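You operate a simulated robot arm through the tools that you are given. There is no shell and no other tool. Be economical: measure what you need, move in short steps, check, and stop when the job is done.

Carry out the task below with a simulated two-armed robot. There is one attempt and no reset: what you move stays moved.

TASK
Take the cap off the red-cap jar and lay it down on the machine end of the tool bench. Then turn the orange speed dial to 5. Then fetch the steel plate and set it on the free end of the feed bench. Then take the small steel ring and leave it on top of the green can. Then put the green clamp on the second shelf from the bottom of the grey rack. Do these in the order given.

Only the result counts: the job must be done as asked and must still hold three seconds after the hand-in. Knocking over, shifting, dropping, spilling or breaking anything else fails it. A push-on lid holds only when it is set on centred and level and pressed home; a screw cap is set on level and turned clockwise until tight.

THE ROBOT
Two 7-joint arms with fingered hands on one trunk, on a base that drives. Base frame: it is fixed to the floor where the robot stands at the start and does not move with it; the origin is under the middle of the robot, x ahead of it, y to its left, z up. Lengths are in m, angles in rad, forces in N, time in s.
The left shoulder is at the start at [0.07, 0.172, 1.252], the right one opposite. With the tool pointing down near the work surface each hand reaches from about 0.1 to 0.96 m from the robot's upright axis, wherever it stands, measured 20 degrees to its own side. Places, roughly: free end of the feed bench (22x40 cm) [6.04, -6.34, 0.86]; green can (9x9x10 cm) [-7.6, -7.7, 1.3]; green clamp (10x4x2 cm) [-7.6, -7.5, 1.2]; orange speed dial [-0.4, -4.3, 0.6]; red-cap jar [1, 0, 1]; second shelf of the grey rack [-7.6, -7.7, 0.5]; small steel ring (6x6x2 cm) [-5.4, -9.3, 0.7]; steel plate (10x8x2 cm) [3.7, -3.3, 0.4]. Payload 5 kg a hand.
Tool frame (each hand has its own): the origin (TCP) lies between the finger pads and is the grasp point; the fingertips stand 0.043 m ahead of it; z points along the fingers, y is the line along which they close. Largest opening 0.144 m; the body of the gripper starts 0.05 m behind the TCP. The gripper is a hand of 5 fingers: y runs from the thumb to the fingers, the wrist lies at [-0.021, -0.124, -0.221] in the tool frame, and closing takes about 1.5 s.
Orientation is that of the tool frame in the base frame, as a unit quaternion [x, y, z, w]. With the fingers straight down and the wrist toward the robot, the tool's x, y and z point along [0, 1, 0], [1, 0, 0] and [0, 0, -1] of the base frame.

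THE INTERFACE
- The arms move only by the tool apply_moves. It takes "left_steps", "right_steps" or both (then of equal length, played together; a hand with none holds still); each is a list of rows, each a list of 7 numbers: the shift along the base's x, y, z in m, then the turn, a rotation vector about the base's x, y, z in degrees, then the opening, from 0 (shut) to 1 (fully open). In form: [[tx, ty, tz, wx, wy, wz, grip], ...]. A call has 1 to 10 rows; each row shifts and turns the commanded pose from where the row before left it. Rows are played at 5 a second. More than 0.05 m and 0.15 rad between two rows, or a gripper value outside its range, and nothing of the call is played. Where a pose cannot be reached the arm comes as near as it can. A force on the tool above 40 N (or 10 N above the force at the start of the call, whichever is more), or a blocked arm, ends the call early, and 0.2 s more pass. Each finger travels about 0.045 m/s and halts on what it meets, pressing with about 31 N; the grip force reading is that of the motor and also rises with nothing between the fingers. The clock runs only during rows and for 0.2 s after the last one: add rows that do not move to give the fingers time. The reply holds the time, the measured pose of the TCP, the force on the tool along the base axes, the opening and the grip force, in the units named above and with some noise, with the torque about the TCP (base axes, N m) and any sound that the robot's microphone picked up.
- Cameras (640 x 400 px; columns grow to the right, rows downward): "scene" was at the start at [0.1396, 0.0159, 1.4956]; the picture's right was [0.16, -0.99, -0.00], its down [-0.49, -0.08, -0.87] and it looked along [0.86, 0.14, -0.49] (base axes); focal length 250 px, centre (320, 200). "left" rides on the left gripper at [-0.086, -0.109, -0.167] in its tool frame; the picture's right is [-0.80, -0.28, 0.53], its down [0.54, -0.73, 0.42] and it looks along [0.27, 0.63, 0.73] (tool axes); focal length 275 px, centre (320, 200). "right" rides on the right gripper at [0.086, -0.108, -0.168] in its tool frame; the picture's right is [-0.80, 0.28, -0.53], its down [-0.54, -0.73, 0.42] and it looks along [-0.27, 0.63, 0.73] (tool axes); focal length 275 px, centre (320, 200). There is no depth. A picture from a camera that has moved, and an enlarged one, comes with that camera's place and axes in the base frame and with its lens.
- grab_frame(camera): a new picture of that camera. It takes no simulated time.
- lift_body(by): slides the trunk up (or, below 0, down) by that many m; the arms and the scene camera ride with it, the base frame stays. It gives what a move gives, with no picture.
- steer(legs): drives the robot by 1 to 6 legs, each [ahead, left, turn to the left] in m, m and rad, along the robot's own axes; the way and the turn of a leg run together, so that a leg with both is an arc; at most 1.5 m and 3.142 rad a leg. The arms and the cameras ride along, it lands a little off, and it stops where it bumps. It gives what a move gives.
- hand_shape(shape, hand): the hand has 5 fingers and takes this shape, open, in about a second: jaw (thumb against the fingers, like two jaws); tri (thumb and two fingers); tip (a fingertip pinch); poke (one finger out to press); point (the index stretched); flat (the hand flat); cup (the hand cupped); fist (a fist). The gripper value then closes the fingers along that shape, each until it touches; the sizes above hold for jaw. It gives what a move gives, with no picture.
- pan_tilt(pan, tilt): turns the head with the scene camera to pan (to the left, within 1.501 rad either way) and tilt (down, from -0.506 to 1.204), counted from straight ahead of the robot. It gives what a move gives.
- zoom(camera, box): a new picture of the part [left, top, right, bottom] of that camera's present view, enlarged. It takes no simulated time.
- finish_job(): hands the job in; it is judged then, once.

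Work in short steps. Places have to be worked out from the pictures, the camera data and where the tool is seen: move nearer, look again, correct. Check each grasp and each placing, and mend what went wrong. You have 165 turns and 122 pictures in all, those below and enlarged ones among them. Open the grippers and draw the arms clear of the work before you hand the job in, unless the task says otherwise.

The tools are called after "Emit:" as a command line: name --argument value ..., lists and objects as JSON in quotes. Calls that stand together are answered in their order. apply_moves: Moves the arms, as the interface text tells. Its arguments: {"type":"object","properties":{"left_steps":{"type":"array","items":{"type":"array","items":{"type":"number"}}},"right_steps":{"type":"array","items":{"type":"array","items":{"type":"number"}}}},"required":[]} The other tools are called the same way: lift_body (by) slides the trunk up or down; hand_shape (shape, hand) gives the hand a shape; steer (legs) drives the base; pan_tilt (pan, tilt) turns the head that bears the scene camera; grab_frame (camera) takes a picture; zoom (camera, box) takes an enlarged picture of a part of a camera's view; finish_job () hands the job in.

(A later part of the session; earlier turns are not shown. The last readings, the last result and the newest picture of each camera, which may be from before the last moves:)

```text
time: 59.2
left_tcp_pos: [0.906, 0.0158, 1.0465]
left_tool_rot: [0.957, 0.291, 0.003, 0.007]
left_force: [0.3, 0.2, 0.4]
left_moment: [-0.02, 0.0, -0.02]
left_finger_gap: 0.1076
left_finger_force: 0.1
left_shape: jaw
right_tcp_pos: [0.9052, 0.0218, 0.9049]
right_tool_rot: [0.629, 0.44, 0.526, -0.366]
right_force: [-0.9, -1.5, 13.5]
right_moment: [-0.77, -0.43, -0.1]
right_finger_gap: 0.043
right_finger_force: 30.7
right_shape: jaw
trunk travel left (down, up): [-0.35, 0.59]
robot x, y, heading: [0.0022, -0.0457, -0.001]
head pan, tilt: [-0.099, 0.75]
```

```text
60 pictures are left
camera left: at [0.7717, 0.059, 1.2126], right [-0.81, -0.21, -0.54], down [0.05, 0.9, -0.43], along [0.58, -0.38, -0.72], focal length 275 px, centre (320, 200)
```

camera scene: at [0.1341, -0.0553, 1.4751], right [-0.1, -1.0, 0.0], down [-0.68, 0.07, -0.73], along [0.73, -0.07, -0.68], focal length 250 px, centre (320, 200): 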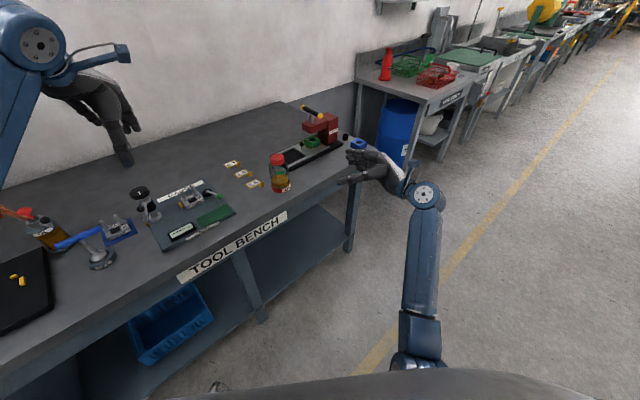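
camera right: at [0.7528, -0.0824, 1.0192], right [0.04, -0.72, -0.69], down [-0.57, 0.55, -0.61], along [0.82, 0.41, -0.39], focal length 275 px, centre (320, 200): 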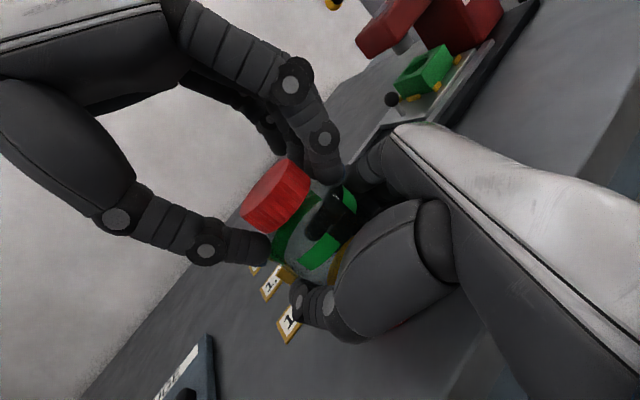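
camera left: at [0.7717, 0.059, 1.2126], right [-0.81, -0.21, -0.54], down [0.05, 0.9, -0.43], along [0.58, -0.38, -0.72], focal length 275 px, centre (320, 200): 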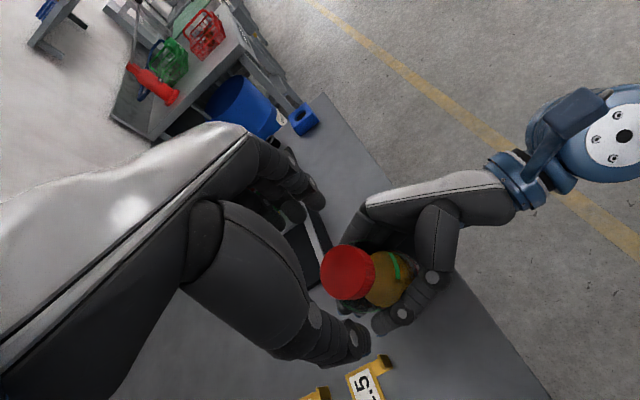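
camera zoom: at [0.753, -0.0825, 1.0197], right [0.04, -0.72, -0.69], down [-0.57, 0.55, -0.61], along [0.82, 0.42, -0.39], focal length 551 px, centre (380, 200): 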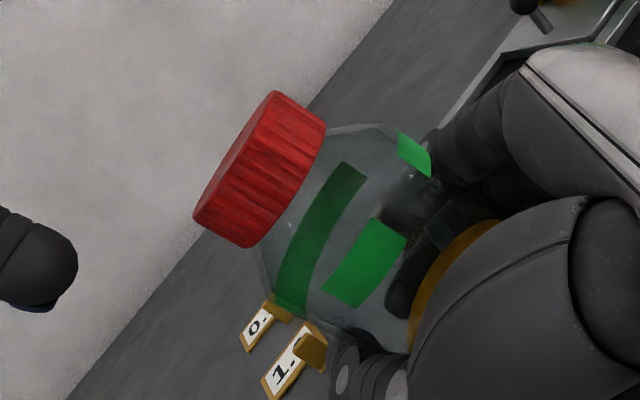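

The cap is about 1 cm higher because the jar is held a bit up. I regrip and twist a further ~105°.

Emit:
apply_moves --left_steps '[[-0.002, 0.001, -0.022, 0, 0, 0, 0.75], [0, 0, -0.022, 0, 0, 0, 0.7], [0, 0, 0, 0, 0, 0, 0.6], [0, 0, 0, 0, 0, 0, 0.5], [0, 0, 0, 0, 0, 0, 0.4], [0, 0, 0, 0, 0, 0, 0.3], [0, 0, 0, 0, 0, 0, 0.2], [0, 0, 0, 0, 0, 0, 0.1], [0, 0, 0, 0, 0, 0, 0.1]]'

Emit:
apply_moves --left_steps '[[0, 0, 0.0003, 0, 0, 7, 0.1], [0, 0, 0.0003, 0, 0, 7, 0.1], [0, 0, 0.0003, 0, 0, 7, 0.1], [0, 0, 0.0003, 0, 0, 7, 0.1], [0, 0, 0.0003, 0, 0, 7, 0.1], [0, 0, 0.0003, 0, 0, 7, 0.1], [0, 0, 0.0003, 0, 0, 7, 0.1], [0, 0, 0.0003, 0, 0, 7, 0.1], [0, 0, 0.0003, 0, 0, 7, 0.1], [0, 0, 0.0003, 0, 0, 7, 0.1]]'

Emit:
apply_moves --left_steps '[[0, 0, 0.0003, 0, 0, 7, 0.1], [0, 0, 0.0003, 0, 0, 7, 0.1], [0, 0, 0.0003, 0, 0, 7, 0.1], [0, 0, 0.0003, 0, 0, 7, 0.1], [0, 0, 0.0003, 0, 0, 7, 0.1]]'

Emit:
zoom --camera "right" --box '[180, 100, 400, 300]'

```text
time: 61.2
left_tcp_pos: [0.902, 0.0142, 1.0021]
left_tool_rot: [0.957, 0.291, 0.003, 0.007]
left_force: [-1.4, -3.7, 8.0]
left_moment: [-0.66, -0.21, -0.04]
left_finger_gap: 0.0447
left_finger_force: 31.2
left_shape: jaw
right_tcp_pos: [0.9049, 0.0202, 0.9056]
right_tool_rot: [0.629, 0.439, 0.526, -0.367]
right_force: [3.3, 2.9, 9.2]
right_moment: [-0.59, -0.38, 0.0]
right_finger_gap: 0.0426
right_finger_force: 31.1
right_shape: jaw
trunk travel left (down, up): [-0.35, 0.59]
robot x, y, heading: [0.0005, -0.0506, -0.001]
head pan, tilt: [-0.099, 0.75]
```

```text
time: 63.4
left_tcp_pos: [0.9034, 0.0141, 1.0058]
left_tool_rot: [0.615, 0.788, 0.006, 0.005]
left_force: [0.1, -11.0, 23.3]
left_moment: [-0.48, 0.61, -0.85]
left_finger_gap: 0.04
left_finger_force: 30.8
left_shape: jaw
right_tcp_pos: [0.9046, 0.0207, 0.9048]
right_tool_rot: [0.629, 0.439, 0.526, -0.368]
right_force: [0.9, 7.9, -5.2]
right_moment: [-1.44, -1.35, 0.78]
right_finger_gap: 0.0419
right_finger_force: 31.0
right_shape: jaw
trunk travel left (down, up): [-0.35, 0.59]
robot x, y, heading: [-0.0017, -0.0483, 0.001]
head pan, tilt: [-0.099, 0.75]
```

```text
time: 64.6
left_tcp_pos: [0.9032, 0.0163, 1.0068]
left_tool_rot: [0.351, 0.936, 0.008, 0.004]
left_force: [10.6, -9.3, 23.0]
left_moment: [-0.42, 0.21, -1.19]
left_finger_gap: 0.0409
left_finger_force: 30.9
left_shape: jaw
right_tcp_pos: [0.9047, 0.0213, 0.905]
right_tool_rot: [0.629, 0.44, 0.526, -0.366]
right_force: [-8.5, 7.7, -2.9]
right_moment: [-1.11, -1.77, 1.17]
right_finger_gap: 0.0431
right_finger_force: 31.1
right_shape: jaw
trunk travel left (down, up): [-0.35, 0.59]
robot x, y, heading: [0.0008, -0.0488, 0.002]
head pan, tilt: [-0.099, 0.75]
```

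```text
2.00 times, centred on (290, 200) of right
camera zoom: at [0.7525, -0.0825, 1.0198], right [0.04, -0.72, -0.69], down [-0.57, 0.55, -0.61], along [0.82, 0.42, -0.39], focal length 551 px, centre (380, 200)
```

zoom: 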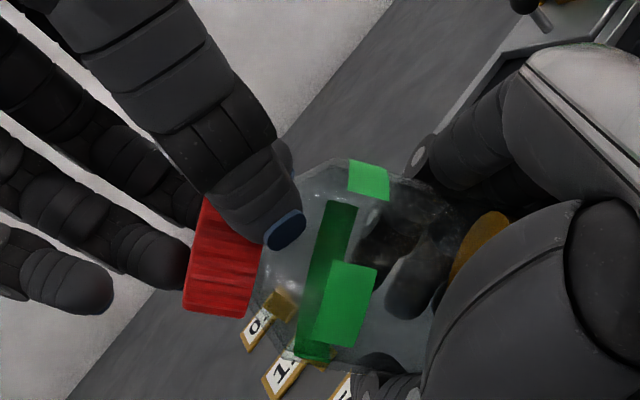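

The jar has pivoted about 30° in the right hand's pinch, because my lift left its base off the table. The left hand still holds the cap firmly, so I open the right slowly and let the jar hang upright from the cap.

Emit:
apply_moves --right_steps '[[0, 0, 0, 0, 0, 0, 0.3], [0, 0, 0, 0, 0, 0, 0.32], [0, 0, 0, 0, 0, 0, 0.34], [0, 0, 0, 0, 0, 0, 0.37], [0, 0, 0, 0, 0, 0, 0.4], [0, 0, 0, 0, 0, 0, 0.45], [0, 0, 0, 0, 0, 0, 0.5]]'

Emit:
grab_frame --camera "right"

Emit:
zoom --camera "scene" --box '[230, 110, 390, 210]'

```text
time: 66.2
left_tcp_pos: [0.9031, 0.0151, 1.0067]
left_tool_rot: [0.351, 0.936, 0.008, 0.004]
left_force: [-4.8, -1.8, 23.1]
left_moment: [-0.39, 0.6, -0.24]
left_finger_gap: 0.0407
left_finger_force: 30.5
left_shape: jaw
right_tcp_pos: [0.9051, 0.0203, 0.9064]
right_tool_rot: [0.629, 0.439, 0.526, -0.367]
right_force: [0.0, 3.6, 5.6]
right_moment: [-0.05, -0.12, 0.17]
right_finger_gap: 0.0714
right_finger_force: 0.0
right_shape: jaw
trunk travel left (down, up): [-0.35, 0.59]
robot x, y, heading: [0.0033, -0.0499, -0.001]
head pan, tilt: [-0.099, 0.75]
```

```text
58 pictures are left
camera right: at [0.7515, -0.0821, 1.0206], right [0.04, -0.72, -0.69], down [-0.57, 0.55, -0.61], along [0.82, 0.42, -0.39], focal length 275 px, centre (320, 200)
```

right: 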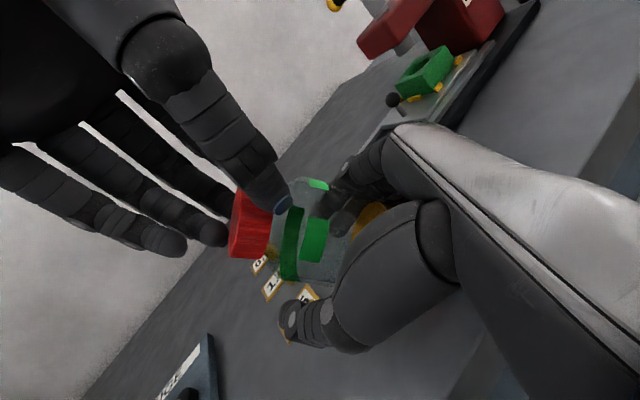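

```text
4.00 times, centred on (310, 160) of scene
camera zoom: at [0.1306, -0.0557, 1.4754], right [-0.1, -1.0, 0.0], down [-0.68, 0.07, -0.73], along [0.73, -0.07, -0.68], focal length 1000 px, centre (360, 360)
```

zoom: 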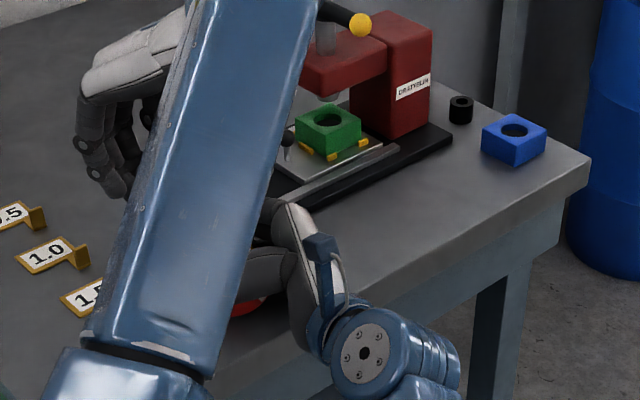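

The left hand is pushing the jar down into the table with 23 N. I raise the left hand so that the jar can swing upright.

Emit:
apply_moves --left_steps '[[0, 0, 0.005, 0, 0, 0, 0.1], [0, 0, 0.005, 0, 0, 0, 0.1], [0, 0, 0.005, 0, 0, 0, 0.1]]' --right_steps '[[0, 0, 0, 0, 0, 0, 0.55], [0, 0, 0, 0, 0, 0, 0.6], [0, 0, 0, 0, 0, 0, 0.6]]'

Emit:
grab_frame --camera "right"

```text
time: 67.0
left_tcp_pos: [0.9045, 0.0173, 1.0204]
left_tool_rot: [0.35, 0.937, 0.007, 0.002]
left_force: [-1.1, 0.6, -0.5]
left_moment: [0.01, 0.03, -0.01]
left_finger_gap: 0.0393
left_finger_force: 30.9
left_shape: jaw
right_tcp_pos: [0.9061, 0.0212, 0.9052]
right_tool_rot: [0.629, 0.439, 0.526, -0.367]
right_force: [-4.4, -0.5, 6.9]
right_moment: [-0.35, -0.01, -0.18]
right_finger_gap: 0.0859
right_finger_force: 0.1
right_shape: jaw
trunk travel left (down, up): [-0.35, 0.59]
robot x, y, heading: [-0.0033, -0.0509, -0.002]
head pan, tilt: [-0.099, 0.75]
```

```text
56 pictures are left
camera right: at [0.7534, -0.0828, 1.0191], right [0.04, -0.72, -0.69], down [-0.57, 0.55, -0.61], along [0.82, 0.42, -0.39], focal length 275 px, centre (320, 200)
```

right: 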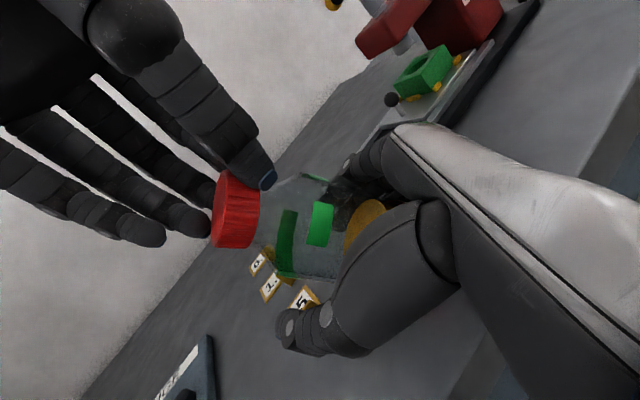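

The left hand now feels no jar weight, so the cap may be off. I zoom in to check.

Emit:
zoom --camera "right" --box '[180, 130, 400, 330]'

```text
2.00 times, centred on (290, 230) of right
camera zoom: at [0.7534, -0.0828, 1.0191], right [0.04, -0.72, -0.69], down [-0.57, 0.55, -0.61], along [0.82, 0.42, -0.39], focal length 551 px, centre (380, 140)
```

zoom: 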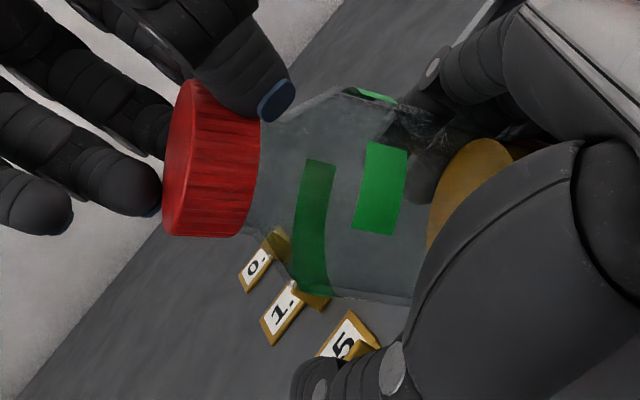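

The neck still sits in the cap and the jar leans. I raise the left hand another 2.5 cm with the right hand opened further, so the jar can swing, and check.

Emit:
apply_moves --left_steps '[[0, 0, 0.006, 0, 0, 0, 0.05], [0, 0, 0.006, 0, 0, 0, 0.05], [0, 0, 0.006, 0, 0, 0, 0.05], [0, 0, 0.006, 0, 0, 0, 0.05]]' --right_steps '[[0, 0, 0, 0, 0, 0, 0.62], [0, 0, 0, 0, 0, 0, 0.64], [0, 0, 0, 0, 0, 0, 0.66], [0, 0, 0, 0, 0, 0, 0.68]]'

Emit:
zoom --camera "right" --box '[140, 80, 460, 330]'

```text
time: 68.0
left_tcp_pos: [0.9048, 0.016, 1.0453]
left_tool_rot: [0.351, 0.936, 0.007, 0.002]
left_force: [0.2, -0.7, 0.1]
left_moment: [0.01, -0.01, -0.01]
left_finger_gap: 0.0394
left_finger_force: 31.3
left_shape: jaw
right_tcp_pos: [0.9055, 0.0222, 0.9041]
right_tool_rot: [0.63, 0.438, 0.525, -0.368]
right_force: [-2.0, 0.8, 5.3]
right_moment: [-0.21, -0.12, -0.03]
right_finger_gap: 0.0975
right_finger_force: 0.1
right_shape: jaw
trunk travel left (down, up): [-0.35, 0.59]
robot x, y, heading: [0.0005, -0.0483, 0.001]
head pan, tilt: [-0.099, 0.75]
```

```text
1.60 times, centred on (300, 205) of right
camera zoom: at [0.7535, -0.0824, 1.019], right [0.04, -0.72, -0.69], down [-0.57, 0.55, -0.61], along [0.82, 0.42, -0.39], focal length 440 px, centre (352, 192)
```

zoom: 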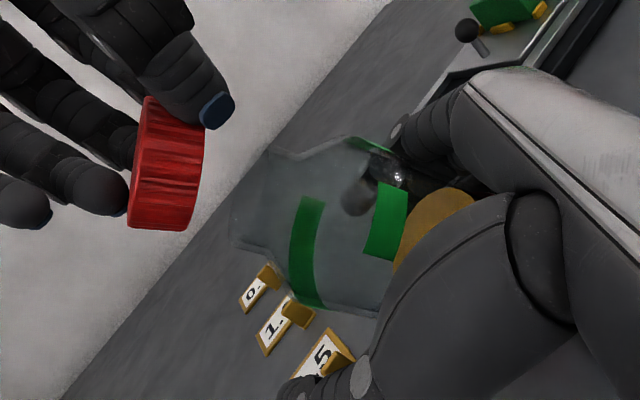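

The cap is off, held in the left hand. The jar leans in the loose right hand with its oil still inside, so I look from the other cameras to see what props it.

Emit:
apply_moves --left_steps '[[0, 0.02, 0.03, 0, 0, 0, 0.05], [0, 0.02, 0.03, 0, 0, 0, 0.05], [-0.02, 0.03, 0.02, 0, 0, -8, 0.05], [-0.02, 0.03, 0.0, 0, 0, -8, 0.05], [0, 0.03, 0, 0, 0, -8, 0.05]]'

Emit:
grab_frame --camera "left"

Emit:
zoom --camera "scene" --box '[230, 120, 390, 220]'

```text
time: 69.2
left_tcp_pos: [0.8616, 0.148, 1.1253]
left_tool_rot: [0.538, 0.843, 0.007, 0.004]
left_force: [0.5, -0.6, 0.1]
left_moment: [-0.02, 0.0, -0.03]
left_finger_gap: 0.0394
left_finger_force: 30.8
left_shape: jaw
right_tcp_pos: [0.9058, 0.0216, 0.9048]
right_tool_rot: [0.629, 0.44, 0.526, -0.366]
right_force: [-1.9, -0.5, 5.4]
right_moment: [-0.2, -0.1, -0.12]
right_finger_gap: 0.0974
right_finger_force: 0.0
right_shape: jaw
trunk travel left (down, up): [-0.35, 0.59]
robot x, y, heading: [0.0008, -0.047, -0.001]
head pan, tilt: [-0.099, 0.75]
```

```text
53 pictures are left
camera left: at [0.7982, 0.022, 1.2916], right [0.08, -0.84, -0.54], down [-0.88, 0.19, -0.43], along [0.47, 0.51, -0.72], focal length 275 px, centre (320, 200)
```

left: 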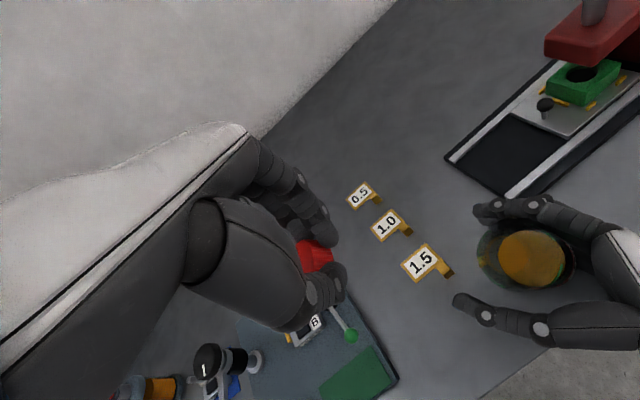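

```text
4.00 times, centred on (310, 170) of scene
camera zoom: at [0.1335, -0.054, 1.4751], right [-0.1, -1.0, 0.0], down [-0.68, 0.07, -0.73], along [0.73, -0.07, -0.68], focal length 1000 px, centre (360, 320)
```

zoom: 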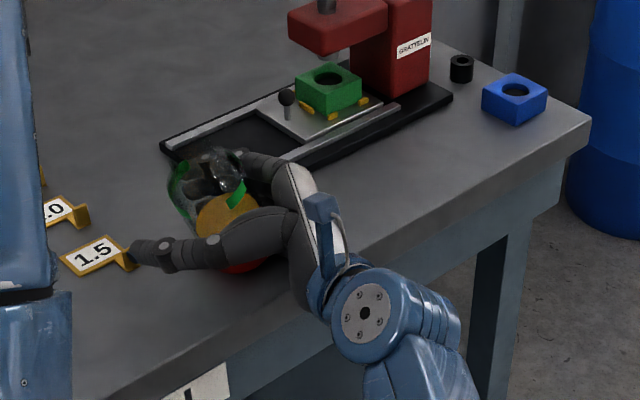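

The jar's palm-side base edge seems propped on the right hand. I open the right hand further, slowly, and look again.

Emit:
apply_moves --right_steps '[[0, 0, 0, 0, 0, 0, 0.72], [0, 0, 0, 0, 0, 0, 0.76], [0, 0, 0, 0, 0, 0, 0.8], [0, 0, 0, 0, 0, 0, 0.84], [-0.002, -0.005, 0, 0, 0, 0, 0.88], [-0.002, -0.005, 0, 0, 0, 0, 0.88]]'

Emit:
grab_frame --camera "right"

```text
time: 70.6
left_tcp_pos: [0.8632, 0.146, 1.1258]
left_tool_rot: [0.537, 0.843, 0.006, 0.004]
left_force: [0.4, 0.6, 0.7]
left_moment: [0.01, 0.01, -0.01]
left_finger_gap: 0.0394
left_finger_force: 30.6
left_shape: jaw
right_tcp_pos: [0.9038, 0.0126, 0.905]
right_tool_rot: [0.629, 0.44, 0.526, -0.367]
right_force: [1.2, 4.7, 5.7]
right_moment: [0.0, -0.4, 0.25]
right_finger_gap: 0.1268
right_finger_force: 0.0
right_shape: jaw
trunk travel left (down, up): [-0.35, 0.59]
robot x, y, heading: [0.0021, -0.046, 0.0]
head pan, tilt: [-0.099, 0.75]
```

```text
51 pictures are left
camera right: at [0.7514, -0.091, 1.0183], right [0.04, -0.72, -0.69], down [-0.57, 0.55, -0.61], along [0.82, 0.42, -0.39], focal length 275 px, centre (320, 200)
```

right: 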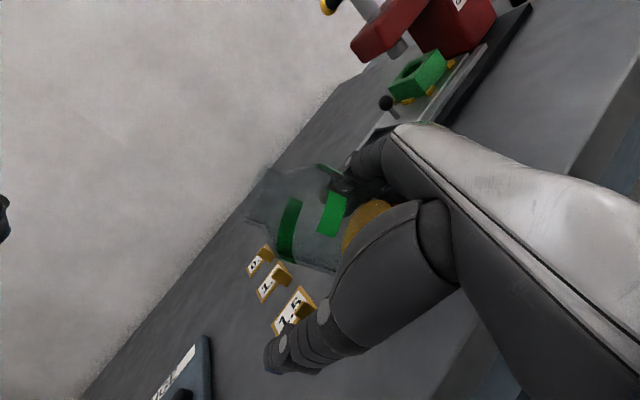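

The hand drags slightly on the jar's base. I continue withdrawing horizontally in small steps.

Emit:
apply_moves --right_steps '[[-0.003, -0.008, 0, 0, 0, 0, 0.95], [-0.003, -0.008, 0, 0, 0, 0, 1], [-0.003, -0.008, 0, 0, 0, 0, 1]]'

Emit:
grab_frame --camera "left"

```text
time: 71.4
left_tcp_pos: [0.8626, 0.1467, 1.1256]
left_tool_rot: [0.539, 0.843, 0.007, 0.004]
left_force: [-0.3, -0.9, -0.3]
left_moment: [0.0, 0.02, -0.03]
left_finger_gap: 0.0393
left_finger_force: 31.1
left_shape: jaw
right_tcp_pos: [0.8946, -0.0105, 0.9032]
right_tool_rot: [0.629, 0.439, 0.526, -0.367]
right_force: [3.1, 4.9, 7.3]
right_moment: [-0.12, -0.63, 0.43]
right_finger_gap: 0.1439
right_finger_force: 0.1
right_shape: jaw
trunk travel left (down, up): [-0.35, 0.59]
robot x, y, heading: [0.0026, -0.0477, 0.001]
head pan, tilt: [-0.099, 0.75]
```

```text
50 pictures are left
camera left: at [0.7986, 0.0208, 1.2918], right [0.09, -0.84, -0.54], down [-0.88, 0.19, -0.43], along [0.47, 0.51, -0.72], focal length 275 px, centre (320, 200)
```

left: 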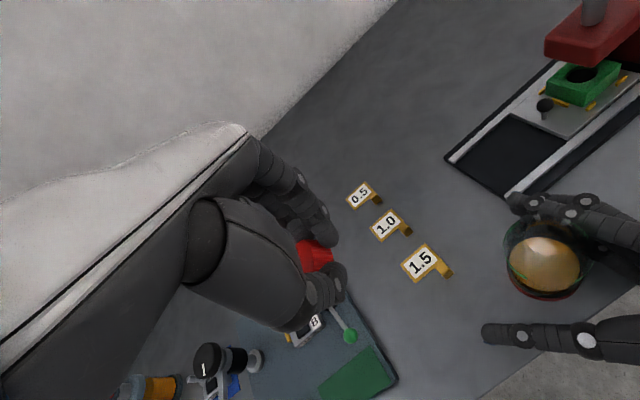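

I zoom to judge the jar's tilt now.

Emit:
zoom --camera "left" --box '[460, 160, 640, 340]'

Emit:
zoom --camera "scene" --box '[230, 120, 390, 220]'

```text
2.22 times, centred on (550, 250) of left
camera zoom: at [0.7986, 0.0208, 1.2918], right [0.09, -0.84, -0.54], down [-0.88, 0.19, -0.43], along [0.47, 0.51, -0.72], focal length 612 px, centre (-191, 89)
```

zoom: 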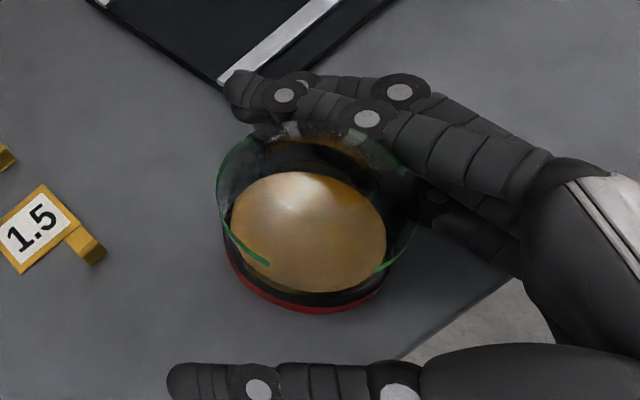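

```text
4.00 times, centred on (310, 170) of scene
camera zoom: at [0.1335, -0.0553, 1.4751], right [-0.1, -1.0, 0.0], down [-0.68, 0.07, -0.73], along [0.73, -0.07, -0.68], focal length 1000 px, centre (360, 320)
```

zoom: 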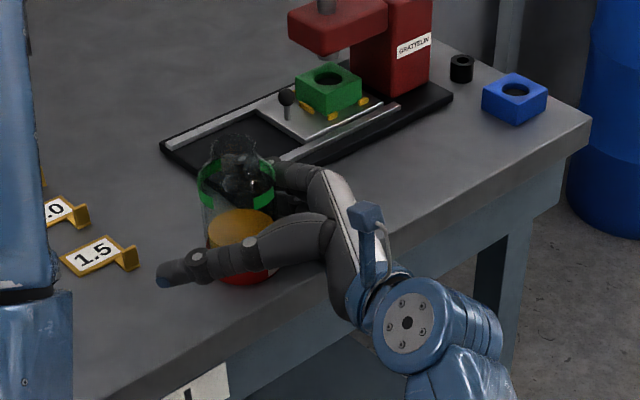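

The jar stands upright again at about (0.908, -0.018) with its oil intact. I centre the right hand on it and back out.

Emit:
apply_moves --right_steps '[[0.008, -0.004, 0, 0, 0, 0, 1], [-0.004, -0.02, 0, 0, 0, 0, 1], [-0.009, -0.025, 0.002, 0, 0, 0, 1], [-0.012, -0.035, 0.004, 0, 0, 0, 1], [-0.012, -0.035, 0.006, 0, 0, 0, 1], [-0.012, -0.035, 0.01, 0, 0, 0, 1], [-0.012, -0.035, 0.02, 0, 0, 0, 1]]'

Emit:
grab_frame --camera "left"

```text
time: 73.0
left_tcp_pos: [0.8621, 0.1449, 1.1267]
left_tool_rot: [0.538, 0.843, 0.007, 0.003]
left_force: [-0.9, -1.0, 0.2]
left_moment: [0.02, -0.04, -0.01]
left_finger_gap: 0.0396
left_finger_force: 31.2
left_shape: jaw
right_tcp_pos: [0.8401, -0.2017, 0.9452]
right_tool_rot: [0.63, 0.438, 0.526, -0.367]
right_force: [0.2, 1.0, 0.8]
right_moment: [-0.01, -0.03, 0.0]
right_finger_gap: 0.1442
right_finger_force: 0.0
right_shape: jaw
trunk travel left (down, up): [-0.35, 0.59]
robot x, y, heading: [0.0027, -0.0463, 0.004]
head pan, tilt: [-0.099, 0.75]
```

```text
47 pictures are left
camera left: at [0.7987, 0.0194, 1.2917], right [0.09, -0.84, -0.54], down [-0.88, 0.19, -0.43], along [0.47, 0.51, -0.72], focal length 275 px, centre (320, 200)
```

left: 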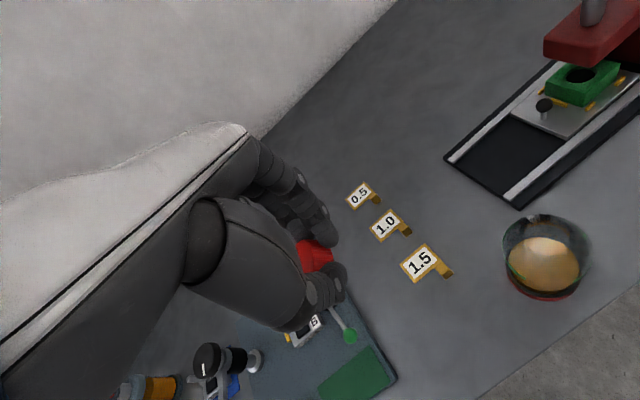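

Jar stable. Now I turn the left hand to yaw about -52°, in line with the strip in front of the press, and return the right hand to pointing down and raised before driving.

Emit:
apply_moves --left_steps '[[0, 0, 0.003, 0, 0, -7.7, 0.05], [0, 0, 0.003, 0, 0, -7.7, 0.05], [0, 0, 0.003, 0, 0, -7.7, 0.05], [0, 0, 0.003, 0, 0, -7.7, 0.05], [0, 0, 0.003, 0, 0, -7.7, 0.05], [0, 0, 0.003, 0, 0, -7.7, 0.05], [0, 0, 0.003, 0, 0, -7.7, 0.05], [0, 0, 0.003, 0, 0, -7.7, 0.05], [0, 0, 0.003, 0, 0, -7.7, 0.05], [0, 0, 0.003, 0, 0, -7.7, 0.05]]' --right_steps '[[-0.01, -0.02, 0.01, 0, 0, 8, 1], [-0.01, -0.02, 0.01, 0, 0, 8, 1], [-0.01, -0.01, 0.025, -8, 0, 0, 1], [-0.01, -0.01, 0.025, -8, 0, 0, 1], [-0.01, -0.01, 0.025, -8, 0, 0, 1], [-0.01, -0.01, 0.025, -8, 0, 0, 1], [-0.01, -0.01, 0.025, -8, 0, 0, 1], [-0.01, -0.01, 0.025, -8, 0, 0, 1], [-0.01, -0.01, 0.025, -8, 0, 0, 1], [-0.01, -0.01, 0.025, -8, 0, 0, 1]]'

Emit:
apply_moves --right_steps '[[-0.02, 0, 0.01, -8, 0, 0, 1], [-0.02, 0, 0.01, -8, 0, 0, 1], [-0.02, 0, 0.01, 0, 0, 4, 1]]'

Emit:
steer --legs '[[0.2, -0.3, 0]]'

Emit:
grab_frame --camera "scene"

```text
time: 75.2
left_tcp_pos: [0.8649, 0.1479, 1.1525]
left_tool_rot: [0.946, 0.324, 0.002, 0.008]
left_force: [-0.4, 0.7, -0.6]
left_moment: [-0.01, 0.02, 0.02]
left_finger_gap: 0.0392
left_finger_force: 31.1
left_shape: jaw
right_tcp_pos: [0.7408, -0.3169, 1.1657]
right_tool_rot: [0.708, 0.692, 0.121, -0.072]
right_force: [0.4, 0.8, 0.1]
right_moment: [-0.03, 0.01, -0.01]
right_finger_gap: 0.1438
right_finger_force: 0.0
right_shape: jaw
trunk travel left (down, up): [-0.35, 0.59]
robot x, y, heading: [-0.0015, -0.0522, 0.003]
head pan, tilt: [-0.099, 0.75]
```

```text
time: 76.0
left_tcp_pos: [0.8643, 0.1456, 1.1535]
left_tool_rot: [0.946, 0.324, 0.003, 0.006]
left_force: [-0.3, -0.7, 0.2]
left_moment: [0.03, -0.03, 0.03]
left_finger_gap: 0.0394
left_finger_force: 30.7
left_shape: jaw
right_tcp_pos: [0.68, -0.3217, 1.1944]
right_tool_rot: [0.686, 0.727, 0.025, 0.026]
right_force: [-0.1, -0.3, -0.6]
right_moment: [0.02, 0.01, 0.0]
right_finger_gap: 0.144
right_finger_force: 0.0
right_shape: jaw
trunk travel left (down, up): [-0.35, 0.59]
robot x, y, heading: [0.0041, -0.0502, 0.002]
head pan, tilt: [-0.099, 0.75]
```

```text
time: 78.3
left_tcp_pos: [1.0677, -0.1438, 1.1532]
left_tool_rot: [0.945, 0.328, 0.002, 0.007]
left_force: [-0.1, -0.1, 0.9]
left_moment: [-0.05, -0.02, 0.02]
left_finger_gap: 0.0395
left_finger_force: 30.6
left_shape: jaw
right_tcp_pos: [0.8867, -0.6135, 1.193]
right_tool_rot: [0.685, 0.727, 0.024, 0.026]
right_force: [-0.7, -0.3, -0.2]
right_moment: [-0.01, 0.0, 0.02]
right_finger_gap: 0.144
right_finger_force: 0.2
right_shape: jaw
trunk travel left (down, up): [-0.35, 0.59]
robot x, y, heading: [0.2057, -0.3423, 0.004]
head pan, tilt: [-0.099, 0.75]
```

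```text
46 pictures are left
camera scene: at [0.3389, -0.3511, 1.475], right [-0.09, -1.0, 0.0], down [-0.68, 0.06, -0.73], along [0.73, -0.07, -0.68], focal length 250 px, centre (320, 200)
```

scene: 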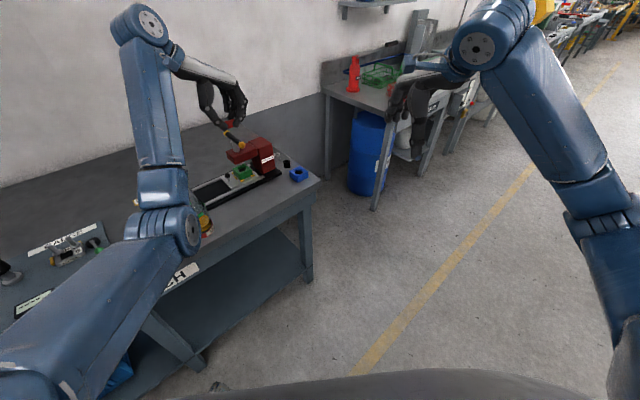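

The strip centre lies at about (1.048, -0.196). I lower the left hand over it to z≈0.98 and take a look.

Emit:
apply_moves --left_steps '[[-0.004, -0.0105, -0.03, 0, 0, 0, 0.05], [-0.004, -0.0105, -0.03, 0, 0, 0, 0.05], [-0.004, -0.0105, -0.03, 0, 0, 0, 0.05], [-0.004, -0.0105, -0.04, 0, 0, 0, 0.05], [-0.004, -0.0105, -0.04, 0, 0, 0, 0.05]]'

Emit:
grab_frame --camera "left"

```text
time: 79.5
left_tcp_pos: [1.0512, -0.1991, 0.9797]
left_tool_rot: [0.945, 0.327, 0.004, 0.008]
left_force: [0.4, -0.2, -0.1]
left_moment: [-0.04, 0.04, 0.01]
left_finger_gap: 0.0392
left_finger_force: 31.0
left_shape: jaw
right_tcp_pos: [0.8863, -0.6129, 1.1938]
right_tool_rot: [0.684, 0.729, 0.025, 0.026]
right_force: [0.1, 0.0, -0.2]
right_moment: [-0.01, 0.06, 0.02]
right_finger_gap: 0.144
right_finger_force: 0.0
right_shape: jaw
trunk travel left (down, up): [-0.35, 0.59]
robot x, y, heading: [0.2049, -0.3465, 0.004]
head pan, tilt: [-0.099, 0.75]
```

```text
45 pictures are left
camera left: at [0.9142, -0.1657, 1.1467], right [-0.8, -0.28, -0.54], down [-0.02, 0.9, -0.43], along [0.61, -0.34, -0.72], focal length 275 px, centre (320, 200)
```

left: 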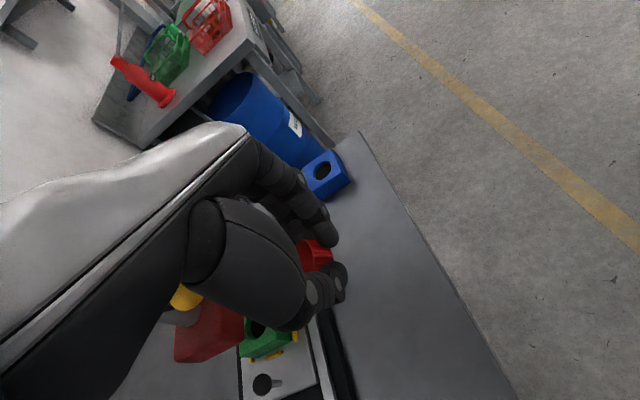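

The cap sits about 2 cm nearer the press than the TCP does. I shift 1.5 cm toward the bench edge and descend until contact.

Emit:
apply_moves --left_steps '[[-0.012, -0.009, -0.02, 0, 0, 0, 0.05], [0, 0, -0.02, 0, 0, 0, 0.05], [0, 0, -0.015, 0, 0, 0, 0.05], [0, 0, -0.01, 0, 0, 0, 0.05], [0, 0, -0.006, 0, 0, 0, 0.05], [0, 0, -0.005, 0, 0, 0, 0.05], [0, 0, -0.005, 0, 0, 0, 0.05]]'

```text
time: 81.1
left_tcp_pos: [1.0364, -0.2051, 0.9023]
left_tool_rot: [0.945, 0.327, 0.003, 0.007]
left_force: [0.2, -0.4, 0.0]
left_moment: [-0.01, 0.03, 0.01]
left_finger_gap: 0.0392
left_finger_force: 30.9
left_shape: jaw
right_tcp_pos: [0.8877, -0.6133, 1.194]
right_tool_rot: [0.685, 0.727, 0.025, 0.026]
right_force: [-0.1, 0.2, 0.1]
right_moment: [-0.01, 0.0, 0.01]
right_finger_gap: 0.1441
right_finger_force: 0.1
right_shape: jaw
trunk travel left (down, up): [-0.35, 0.59]
robot x, y, heading: [0.208, -0.3479, 0.006]
head pan, tilt: [-0.099, 0.75]
```

No contact yet, so I keep going down in small steps.

Emit:
apply_moves --left_steps '[[0, 0, -0.005, 0, 0, 0, 0.05], [0, 0, -0.004, 0, 0, 0, 0.05], [0, 0, -0.004, 0, 0, 0, 0.05], [0, 0, -0.003, 0, 0, 0, 0.05]]'

Emit:
zoom --camera "left" --box '[240, 180, 440, 380]'

```text
time: 82.1
left_tcp_pos: [1.0344, -0.2085, 0.8923]
left_tool_rot: [0.945, 0.328, 0.006, 0.008]
left_force: [-3.4, -5.3, 24.4]
left_moment: [-0.02, -0.78, -0.14]
left_finger_gap: 0.0401
left_finger_force: 30.9
left_shape: jaw
right_tcp_pos: [0.8844, -0.6136, 1.196]
right_tool_rot: [0.684, 0.728, 0.026, 0.027]
right_force: [0.5, -0.5, 0.0]
right_moment: [0.0, 0.03, -0.01]
right_finger_gap: 0.1441
right_finger_force: 0.1
right_shape: jaw
trunk travel left (down, up): [-0.35, 0.59]
robot x, y, heading: [0.205, -0.3477, 0.005]
head pan, tilt: [-0.099, 0.75]
```

```text
2.00 times, centred on (340, 280) of left
camera zoom: at [0.8972, -0.1746, 1.0573], right [-0.79, -0.27, -0.54], down [-0.01, 0.9, -0.43], along [0.61, -0.34, -0.72], focal length 551 px, centre (280, 40)
```

zoom: 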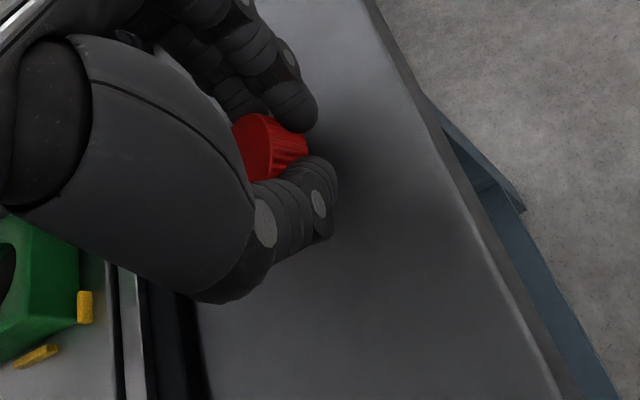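

Contact with the table at 24 N. I ease up 3 mm and open slowly to let the cap settle.

Emit:
apply_moves --left_steps '[[0, 0, 0.003, 0, 0, 0, 0.1], [0, 0, 0, 0, 0, 0, 0.3], [0, 0, 0, 0, 0, 0, 0.34], [0, 0, 0, 0, 0, 0, 0.38], [0, 0, 0, 0, 0, 0, 0.42], [0, 0, 0, 0, 0, 0, 0.47], [0, 0, 0, 0, 0, 0, 0.52], [0, 0, 0, 0, 0, 0, 0.6], [0, 0, 0, 0, 0, 0, 0.7], [0, 0, 0.005, 0, 0, 0, 0.8]]'

Emit:
apply_moves --left_steps '[[0, 0, 0.02, 0, 0, 0, 0.9], [0, 0, 0.03, 0, 0, 0, 1], [0, 0, 0.04, 0, 0, 0, 1], [0, 0, 0.04, 0, 0, 0, 1], [0, 0, 0.04, 0, 0, 0, 1], [-0.03, 0, 0.03, 0, 0, 0, 1]]'

Emit:
zoom --camera "scene" --box '[160, 110, 360, 235]'

```text
time: 84.3
left_tcp_pos: [1.0362, -0.2075, 0.8935]
left_tool_rot: [0.945, 0.327, 0.003, 0.007]
left_force: [0.3, 0.2, 0.6]
left_moment: [0.02, -0.02, 0.01]
left_finger_gap: 0.1147
left_finger_force: 0.1
left_shape: jaw
right_tcp_pos: [0.8866, -0.6132, 1.1938]
right_tool_rot: [0.685, 0.728, 0.025, 0.025]
right_force: [0.0, -0.3, 0.2]
right_moment: [0.0, 0.01, 0.03]
right_finger_gap: 0.1437
right_finger_force: 0.1
right_shape: jaw
trunk travel left (down, up): [-0.35, 0.59]
robot x, y, heading: [0.2074, -0.3461, 0.005]
head pan, tilt: [-0.099, 0.75]
```

```text
time: 85.7
left_tcp_pos: [1.0021, -0.2061, 1.0981]
left_tool_rot: [0.945, 0.327, 0.003, 0.007]
left_force: [-0.3, 0.2, 0.0]
left_moment: [0.01, -0.06, 0.05]
left_finger_gap: 0.1437
left_finger_force: 0.1
left_shape: jaw
right_tcp_pos: [0.8854, -0.6127, 1.1957]
right_tool_rot: [0.685, 0.728, 0.026, 0.026]
right_force: [-1.3, -0.3, 0.5]
right_moment: [-0.03, 0.01, 0.0]
right_finger_gap: 0.1439
right_finger_force: 0.1
right_shape: jaw
trunk travel left (down, up): [-0.35, 0.59]
robot x, y, heading: [0.2042, -0.3467, 0.006]
head pan, tilt: [-0.099, 0.75]
```

```text
3.20 times, centred on (260, 172) of scene
camera zoom: at [0.3367, -0.3508, 1.4752], right [-0.09, -1.0, 0.0], down [-0.68, 0.06, -0.73], along [0.73, -0.07, -0.68], focal length 800 px, centre (512, 288)
```

zoom: 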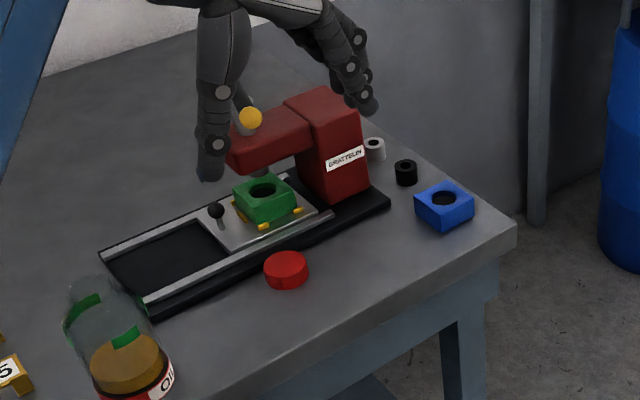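

The cap lies flat on the machine end and the jar stands. Next is the dial, so I pull both arms in, back away from the bench, turn right, and look.

Emit:
apply_moves --left_steps '[[-0.035, 0.015, 0.02, 0, 0, 7.4, 1], [-0.035, 0.015, 0.02, 0, 0, 7.4, 1], [-0.035, 0.015, 0.02, 0, 0, 7.4, 1], [-0.035, 0.015, 0.01, 0, 0, 7.4, 1], [-0.035, 0.015, 0.01, 0, 0, 7.4, 1], [-0.035, 0.015, 0.01, 0, 0, 7.4, 1], [-0.035, 0.015, 0.0, 0, 0, 7.4, 1]]' --right_steps '[[-0.02, 0.01, 0, 0, 0, 0, 1], [-0.02, 0.01, 0, 0, 0, 0, 1], [-0.02, 0.01, 0, 0, 0, 0, 1], [-0.02, 0.01, 0, 0, 0, 0, 1], [-0.02, 0.0, 0, 0, 0, 0, 1], [-0.02, 0.0, 0, 0, 0, 0, 1], [-0.02, 0.0, 0, 0, 0, 0, 1]]'

Emit:
steer --legs '[[-0.4, 0, 0], [0, 0, -1.571]]'

Emit:
pan_tilt --pan 0 --tilt 0.35

Emit:
grab_frame --camera "scene"

```text
time: 87.3
left_tcp_pos: [0.7554, -0.0996, 1.1853]
left_tool_rot: [0.707, 0.707, 0.007, 0.005]
left_force: [-0.9, 0.1, 0.6]
left_moment: [0.03, -0.06, -0.01]
left_finger_gap: 0.1438
left_finger_force: 0.1
left_shape: jaw
right_tcp_pos: [0.7455, -0.5713, 1.195]
right_tool_rot: [0.685, 0.728, 0.026, 0.027]
right_force: [-0.3, 0.3, 0.9]
right_moment: [-0.01, -0.04, 0.01]
right_finger_gap: 0.1439
right_finger_force: 0.0
right_shape: jaw
trunk travel left (down, up): [-0.35, 0.59]
robot x, y, heading: [0.2068, -0.3467, 0.003]
head pan, tilt: [-0.099, 0.75]
```

```text
time: 93.7
left_tcp_pos: [0.0336, -0.9067, 1.1848]
left_tool_rot: [1.0, -0.009, 0.001, 0.008]
left_force: [-0.4, -0.6, 1.0]
left_moment: [0.01, -0.02, 0.0]
left_finger_gap: 0.1438
left_finger_force: 0.0
left_shape: jaw
right_tcp_pos: [-0.4364, -0.8847, 1.1935]
right_tool_rot: [0.999, 0.022, -0.001, 0.035]
right_force: [0.1, 0.2, -0.3]
right_moment: [-0.02, 0.01, -0.01]
right_finger_gap: 0.1438
right_finger_force: 0.1
right_shape: jaw
trunk travel left (down, up): [-0.35, 0.59]
robot x, y, heading: [-0.2003, -0.3486, -1.585]
head pan, tilt: [-0.099, 0.75]
```

```text
time: 94.6
left_tcp_pos: [0.0335, -0.9055, 1.1861]
left_tool_rot: [1.0, -0.01, 0.001, 0.008]
left_force: [0.1, 0.5, 0.0]
left_moment: [0.0, -0.01, 0.02]
left_finger_gap: 0.1438
left_finger_force: 0.0
left_shape: jaw
right_tcp_pos: [-0.438, -0.8867, 1.1947]
right_tool_rot: [0.999, 0.021, -0.001, 0.036]
right_force: [-0.8, -0.1, -0.1]
right_moment: [-0.03, 0.01, -0.02]
right_finger_gap: 0.1439
right_finger_force: 0.0
right_shape: jaw
trunk travel left (down, up): [-0.35, 0.59]
robot x, y, heading: [-0.1984, -0.3467, -1.584]
head pan, tilt: [0.0, 0.351]
```

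```text
42 pictures are left
camera scene: at [-0.2023, -0.4913, 1.5106], right [-1.0, 0.01, 0.0], down [0.0, 0.34, -0.94], along [-0.01, -0.94, -0.34], focal length 250 px, centre (320, 200)
```

scene: 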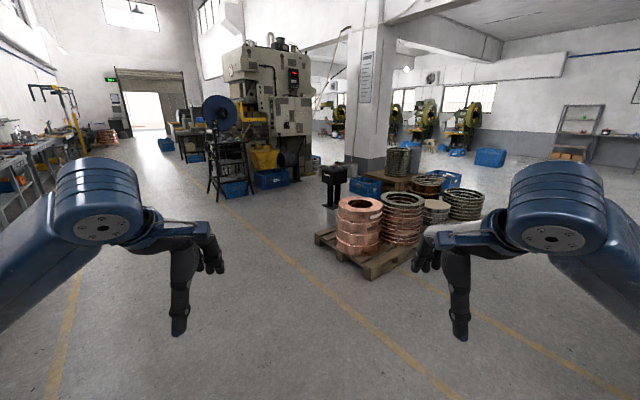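

The dial should be on the black pedestal at pixel (333,175). I zoom in there.

Emit:
zoom --camera "scene" --box '[300, 150, 364, 214]'

```text
6.25 times, centred on (332, 182) of scene
camera zoom: at [-0.2023, -0.4913, 1.5106], right [-1.0, 0.01, 0.0], down [0.0, 0.34, -0.94], along [-0.01, -0.94, -0.34], focal length 1562 px, centre (245, 312)
```

zoom: 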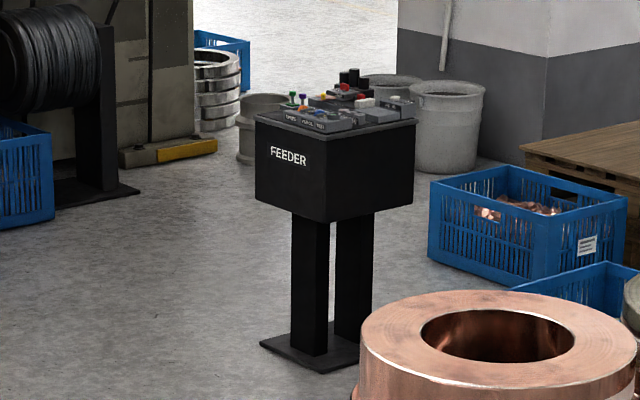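

The operator side of the "FEEDER" pedestal faces roughly (+0.8, +0.6). I drive to about (0.33, -3.75), turn to face it, and look down.

Emit:
steer --legs '[[1.2, 0.28, 0], [1.2, 0.25, 0], [1.0, 0, 0], [0, 0, -0.915]]'

Emit:
pan_tilt --pan 0 --tilt 0.8

Emit:
grab_frame --camera "scene"

```text
time: 113.8
left_tcp_pos: [0.161, -4.3021, 1.1848]
left_tool_rot: [0.909, -0.418, -0.002, 0.008]
left_force: [-0.3, 0.5, -0.1]
left_moment: [-0.01, -0.01, 0.01]
left_finger_gap: 0.1437
left_finger_force: 0.0
left_shape: jaw
right_tcp_pos: [-0.1359, -3.9352, 1.194]
right_tool_rot: [0.921, -0.389, -0.015, 0.031]
right_force: [-0.1, -0.5, 0.4]
right_moment: [0.0, 0.01, 0.0]
right_finger_gap: 0.1436
right_finger_force: 0.0
right_shape: jaw
trunk travel left (down, up): [-0.35, 0.59]
robot x, y, heading: [0.4218, -3.7552, -2.427]
head pan, tilt: [0.0, 0.351]
```

```text
time: 114.7
left_tcp_pos: [0.1615, -4.3017, 1.1851]
left_tool_rot: [0.909, -0.417, -0.003, 0.008]
left_force: [-0.6, 0.5, 0.1]
left_moment: [0.03, -0.04, 0.02]
left_finger_gap: 0.1438
left_finger_force: 0.0
left_shape: jaw
right_tcp_pos: [-0.1348, -3.9357, 1.1935]
right_tool_rot: [0.92, -0.389, -0.015, 0.032]
right_force: [-0.2, 0.7, 0.3]
right_moment: [0.0, 0.02, 0.01]
right_finger_gap: 0.1437
right_finger_force: 0.0
right_shape: jaw
trunk travel left (down, up): [-0.35, 0.59]
robot x, y, heading: [0.4243, -3.7529, -2.43]
head pan, tilt: [0.0, 0.799]
```

```text
40 pictures are left
camera scene: at [0.3232, -3.8404, 1.4711], right [-0.65, 0.76, 0.0], down [0.54, 0.47, -0.7], along [-0.53, -0.46, -0.72], focal length 250 px, centre (320, 200)
```

scene: 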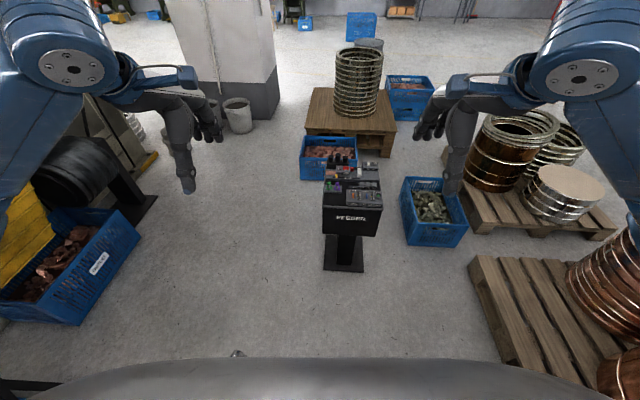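

We face the panel squarely. I zoom in on the controls.

Emit:
zoom --camera "scene" --box '[316, 148, 390, 212]'

```text
6.25 times, centred on (353, 180) of scene
camera zoom: at [0.3232, -3.8404, 1.4711], right [-0.65, 0.76, 0.0], down [0.54, 0.47, -0.7], along [-0.53, -0.46, -0.72], focal length 1562 px, centre (114, 325)
```

zoom: 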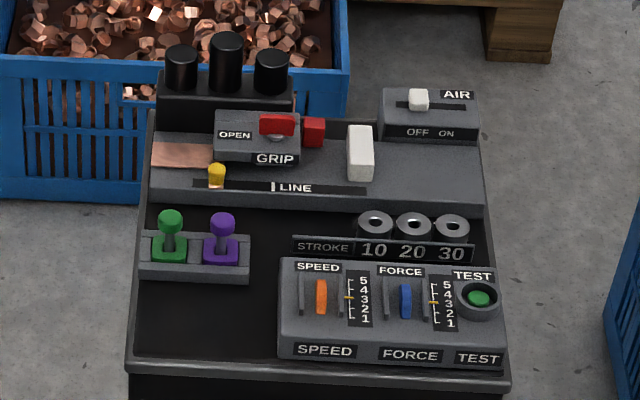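

The orange speed control is a thumbwheel beside a 1–5 scale, with its pointer at 3 and 5 on the far side. I move closer, lower the trunk, and shape the right hand to poke.

Emit:
steer --legs '[[0.28, 0.0, -0.02]]'

Emit:
lift_body --by -0.2

Emit:
hand_shape --shape "poke" --hand "right"

Emit:
grab_frame --camera "right"

Emit:
grab_frame --camera "scene"

```text
time: 116.6
left_tcp_pos: [-0.062, -4.4735, 1.185]
left_tool_rot: [0.903, -0.429, -0.002, 0.008]
left_force: [0.0, -0.2, -1.1]
left_moment: [-0.02, 0.0, -0.02]
left_finger_gap: 0.1436
left_finger_force: 0.2
left_shape: jaw
right_tcp_pos: [-0.3504, -4.0999, 1.1948]
right_tool_rot: [0.916, -0.4, -0.016, 0.032]
right_force: [-0.6, -0.5, -0.8]
right_moment: [-0.01, -0.01, -0.02]
right_finger_gap: 0.1438
right_finger_force: 0.0
right_shape: jaw
trunk travel left (down, up): [-0.35, 0.59]
robot x, y, heading: [0.213, -3.9335, -2.45]
head pan, tilt: [0.0, 0.799]
```

```text
time: 118.8
left_tcp_pos: [-0.0615, -4.4741, 0.9856]
left_tool_rot: [0.903, -0.429, -0.003, 0.007]
left_force: [1.0, 0.0, 0.5]
left_moment: [-0.04, 0.02, 0.05]
left_finger_gap: 0.1438
left_finger_force: 0.1
left_shape: jaw
right_tcp_pos: [-0.3514, -4.101, 0.9953]
right_tool_rot: [0.916, -0.4, -0.016, 0.032]
right_force: [-0.5, -0.5, -0.2]
right_moment: [0.02, 0.02, 0.0]
right_finger_gap: 0.1438
right_finger_force: 0.0
right_shape: jaw
trunk travel left (down, up): [-0.15, 0.79]
robot x, y, heading: [0.2129, -3.9347, -2.451]
head pan, tilt: [0.0, 0.799]
```

```text
time: 119.7
left_tcp_pos: [-0.0622, -4.4749, 0.9856]
left_tool_rot: [0.904, -0.428, -0.003, 0.008]
left_force: [0.4, 1.0, -0.4]
left_moment: [0.03, -0.01, 0.02]
left_finger_gap: 0.144
left_finger_force: 0.1
left_shape: jaw
right_tcp_pos: [-0.3517, -4.1004, 0.9933]
right_tool_rot: [0.916, -0.4, -0.015, 0.032]
right_force: [-0.1, -0.2, 0.1]
right_moment: [0.01, -0.01, 0.01]
right_finger_gap: 0.0
right_finger_force: 0.1
right_shape: poke
trunk travel left (down, up): [-0.15, 0.79]
robot x, y, heading: [0.2082, -3.9359, -2.452]
head pan, tilt: [0.0, 0.799]
```

```text
38 pictures are left
camera right: at [-0.2023, -4.0834, 1.153], right [-0.72, 0.42, 0.56], down [0.14, 0.87, -0.47], along [-0.68, -0.26, -0.68], focal length 275 px, centre (320, 200)
```

right: 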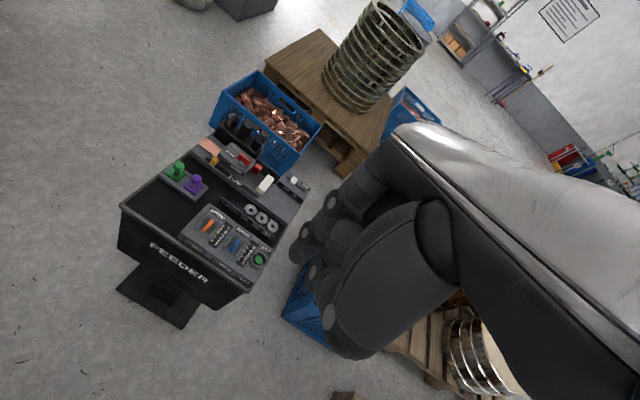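

```text
37 pictures are left
camera scene: at [0.11, -4.0164, 1.271], right [-0.64, 0.77, 0.0], down [0.55, 0.46, -0.7], along [-0.54, -0.44, -0.72], focal length 250 px, centre (320, 200)
```

scene: 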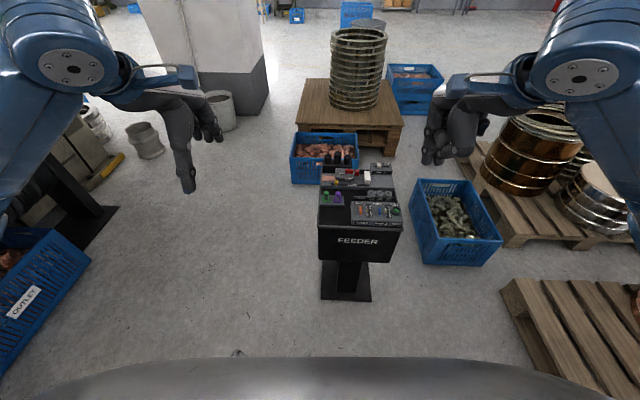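

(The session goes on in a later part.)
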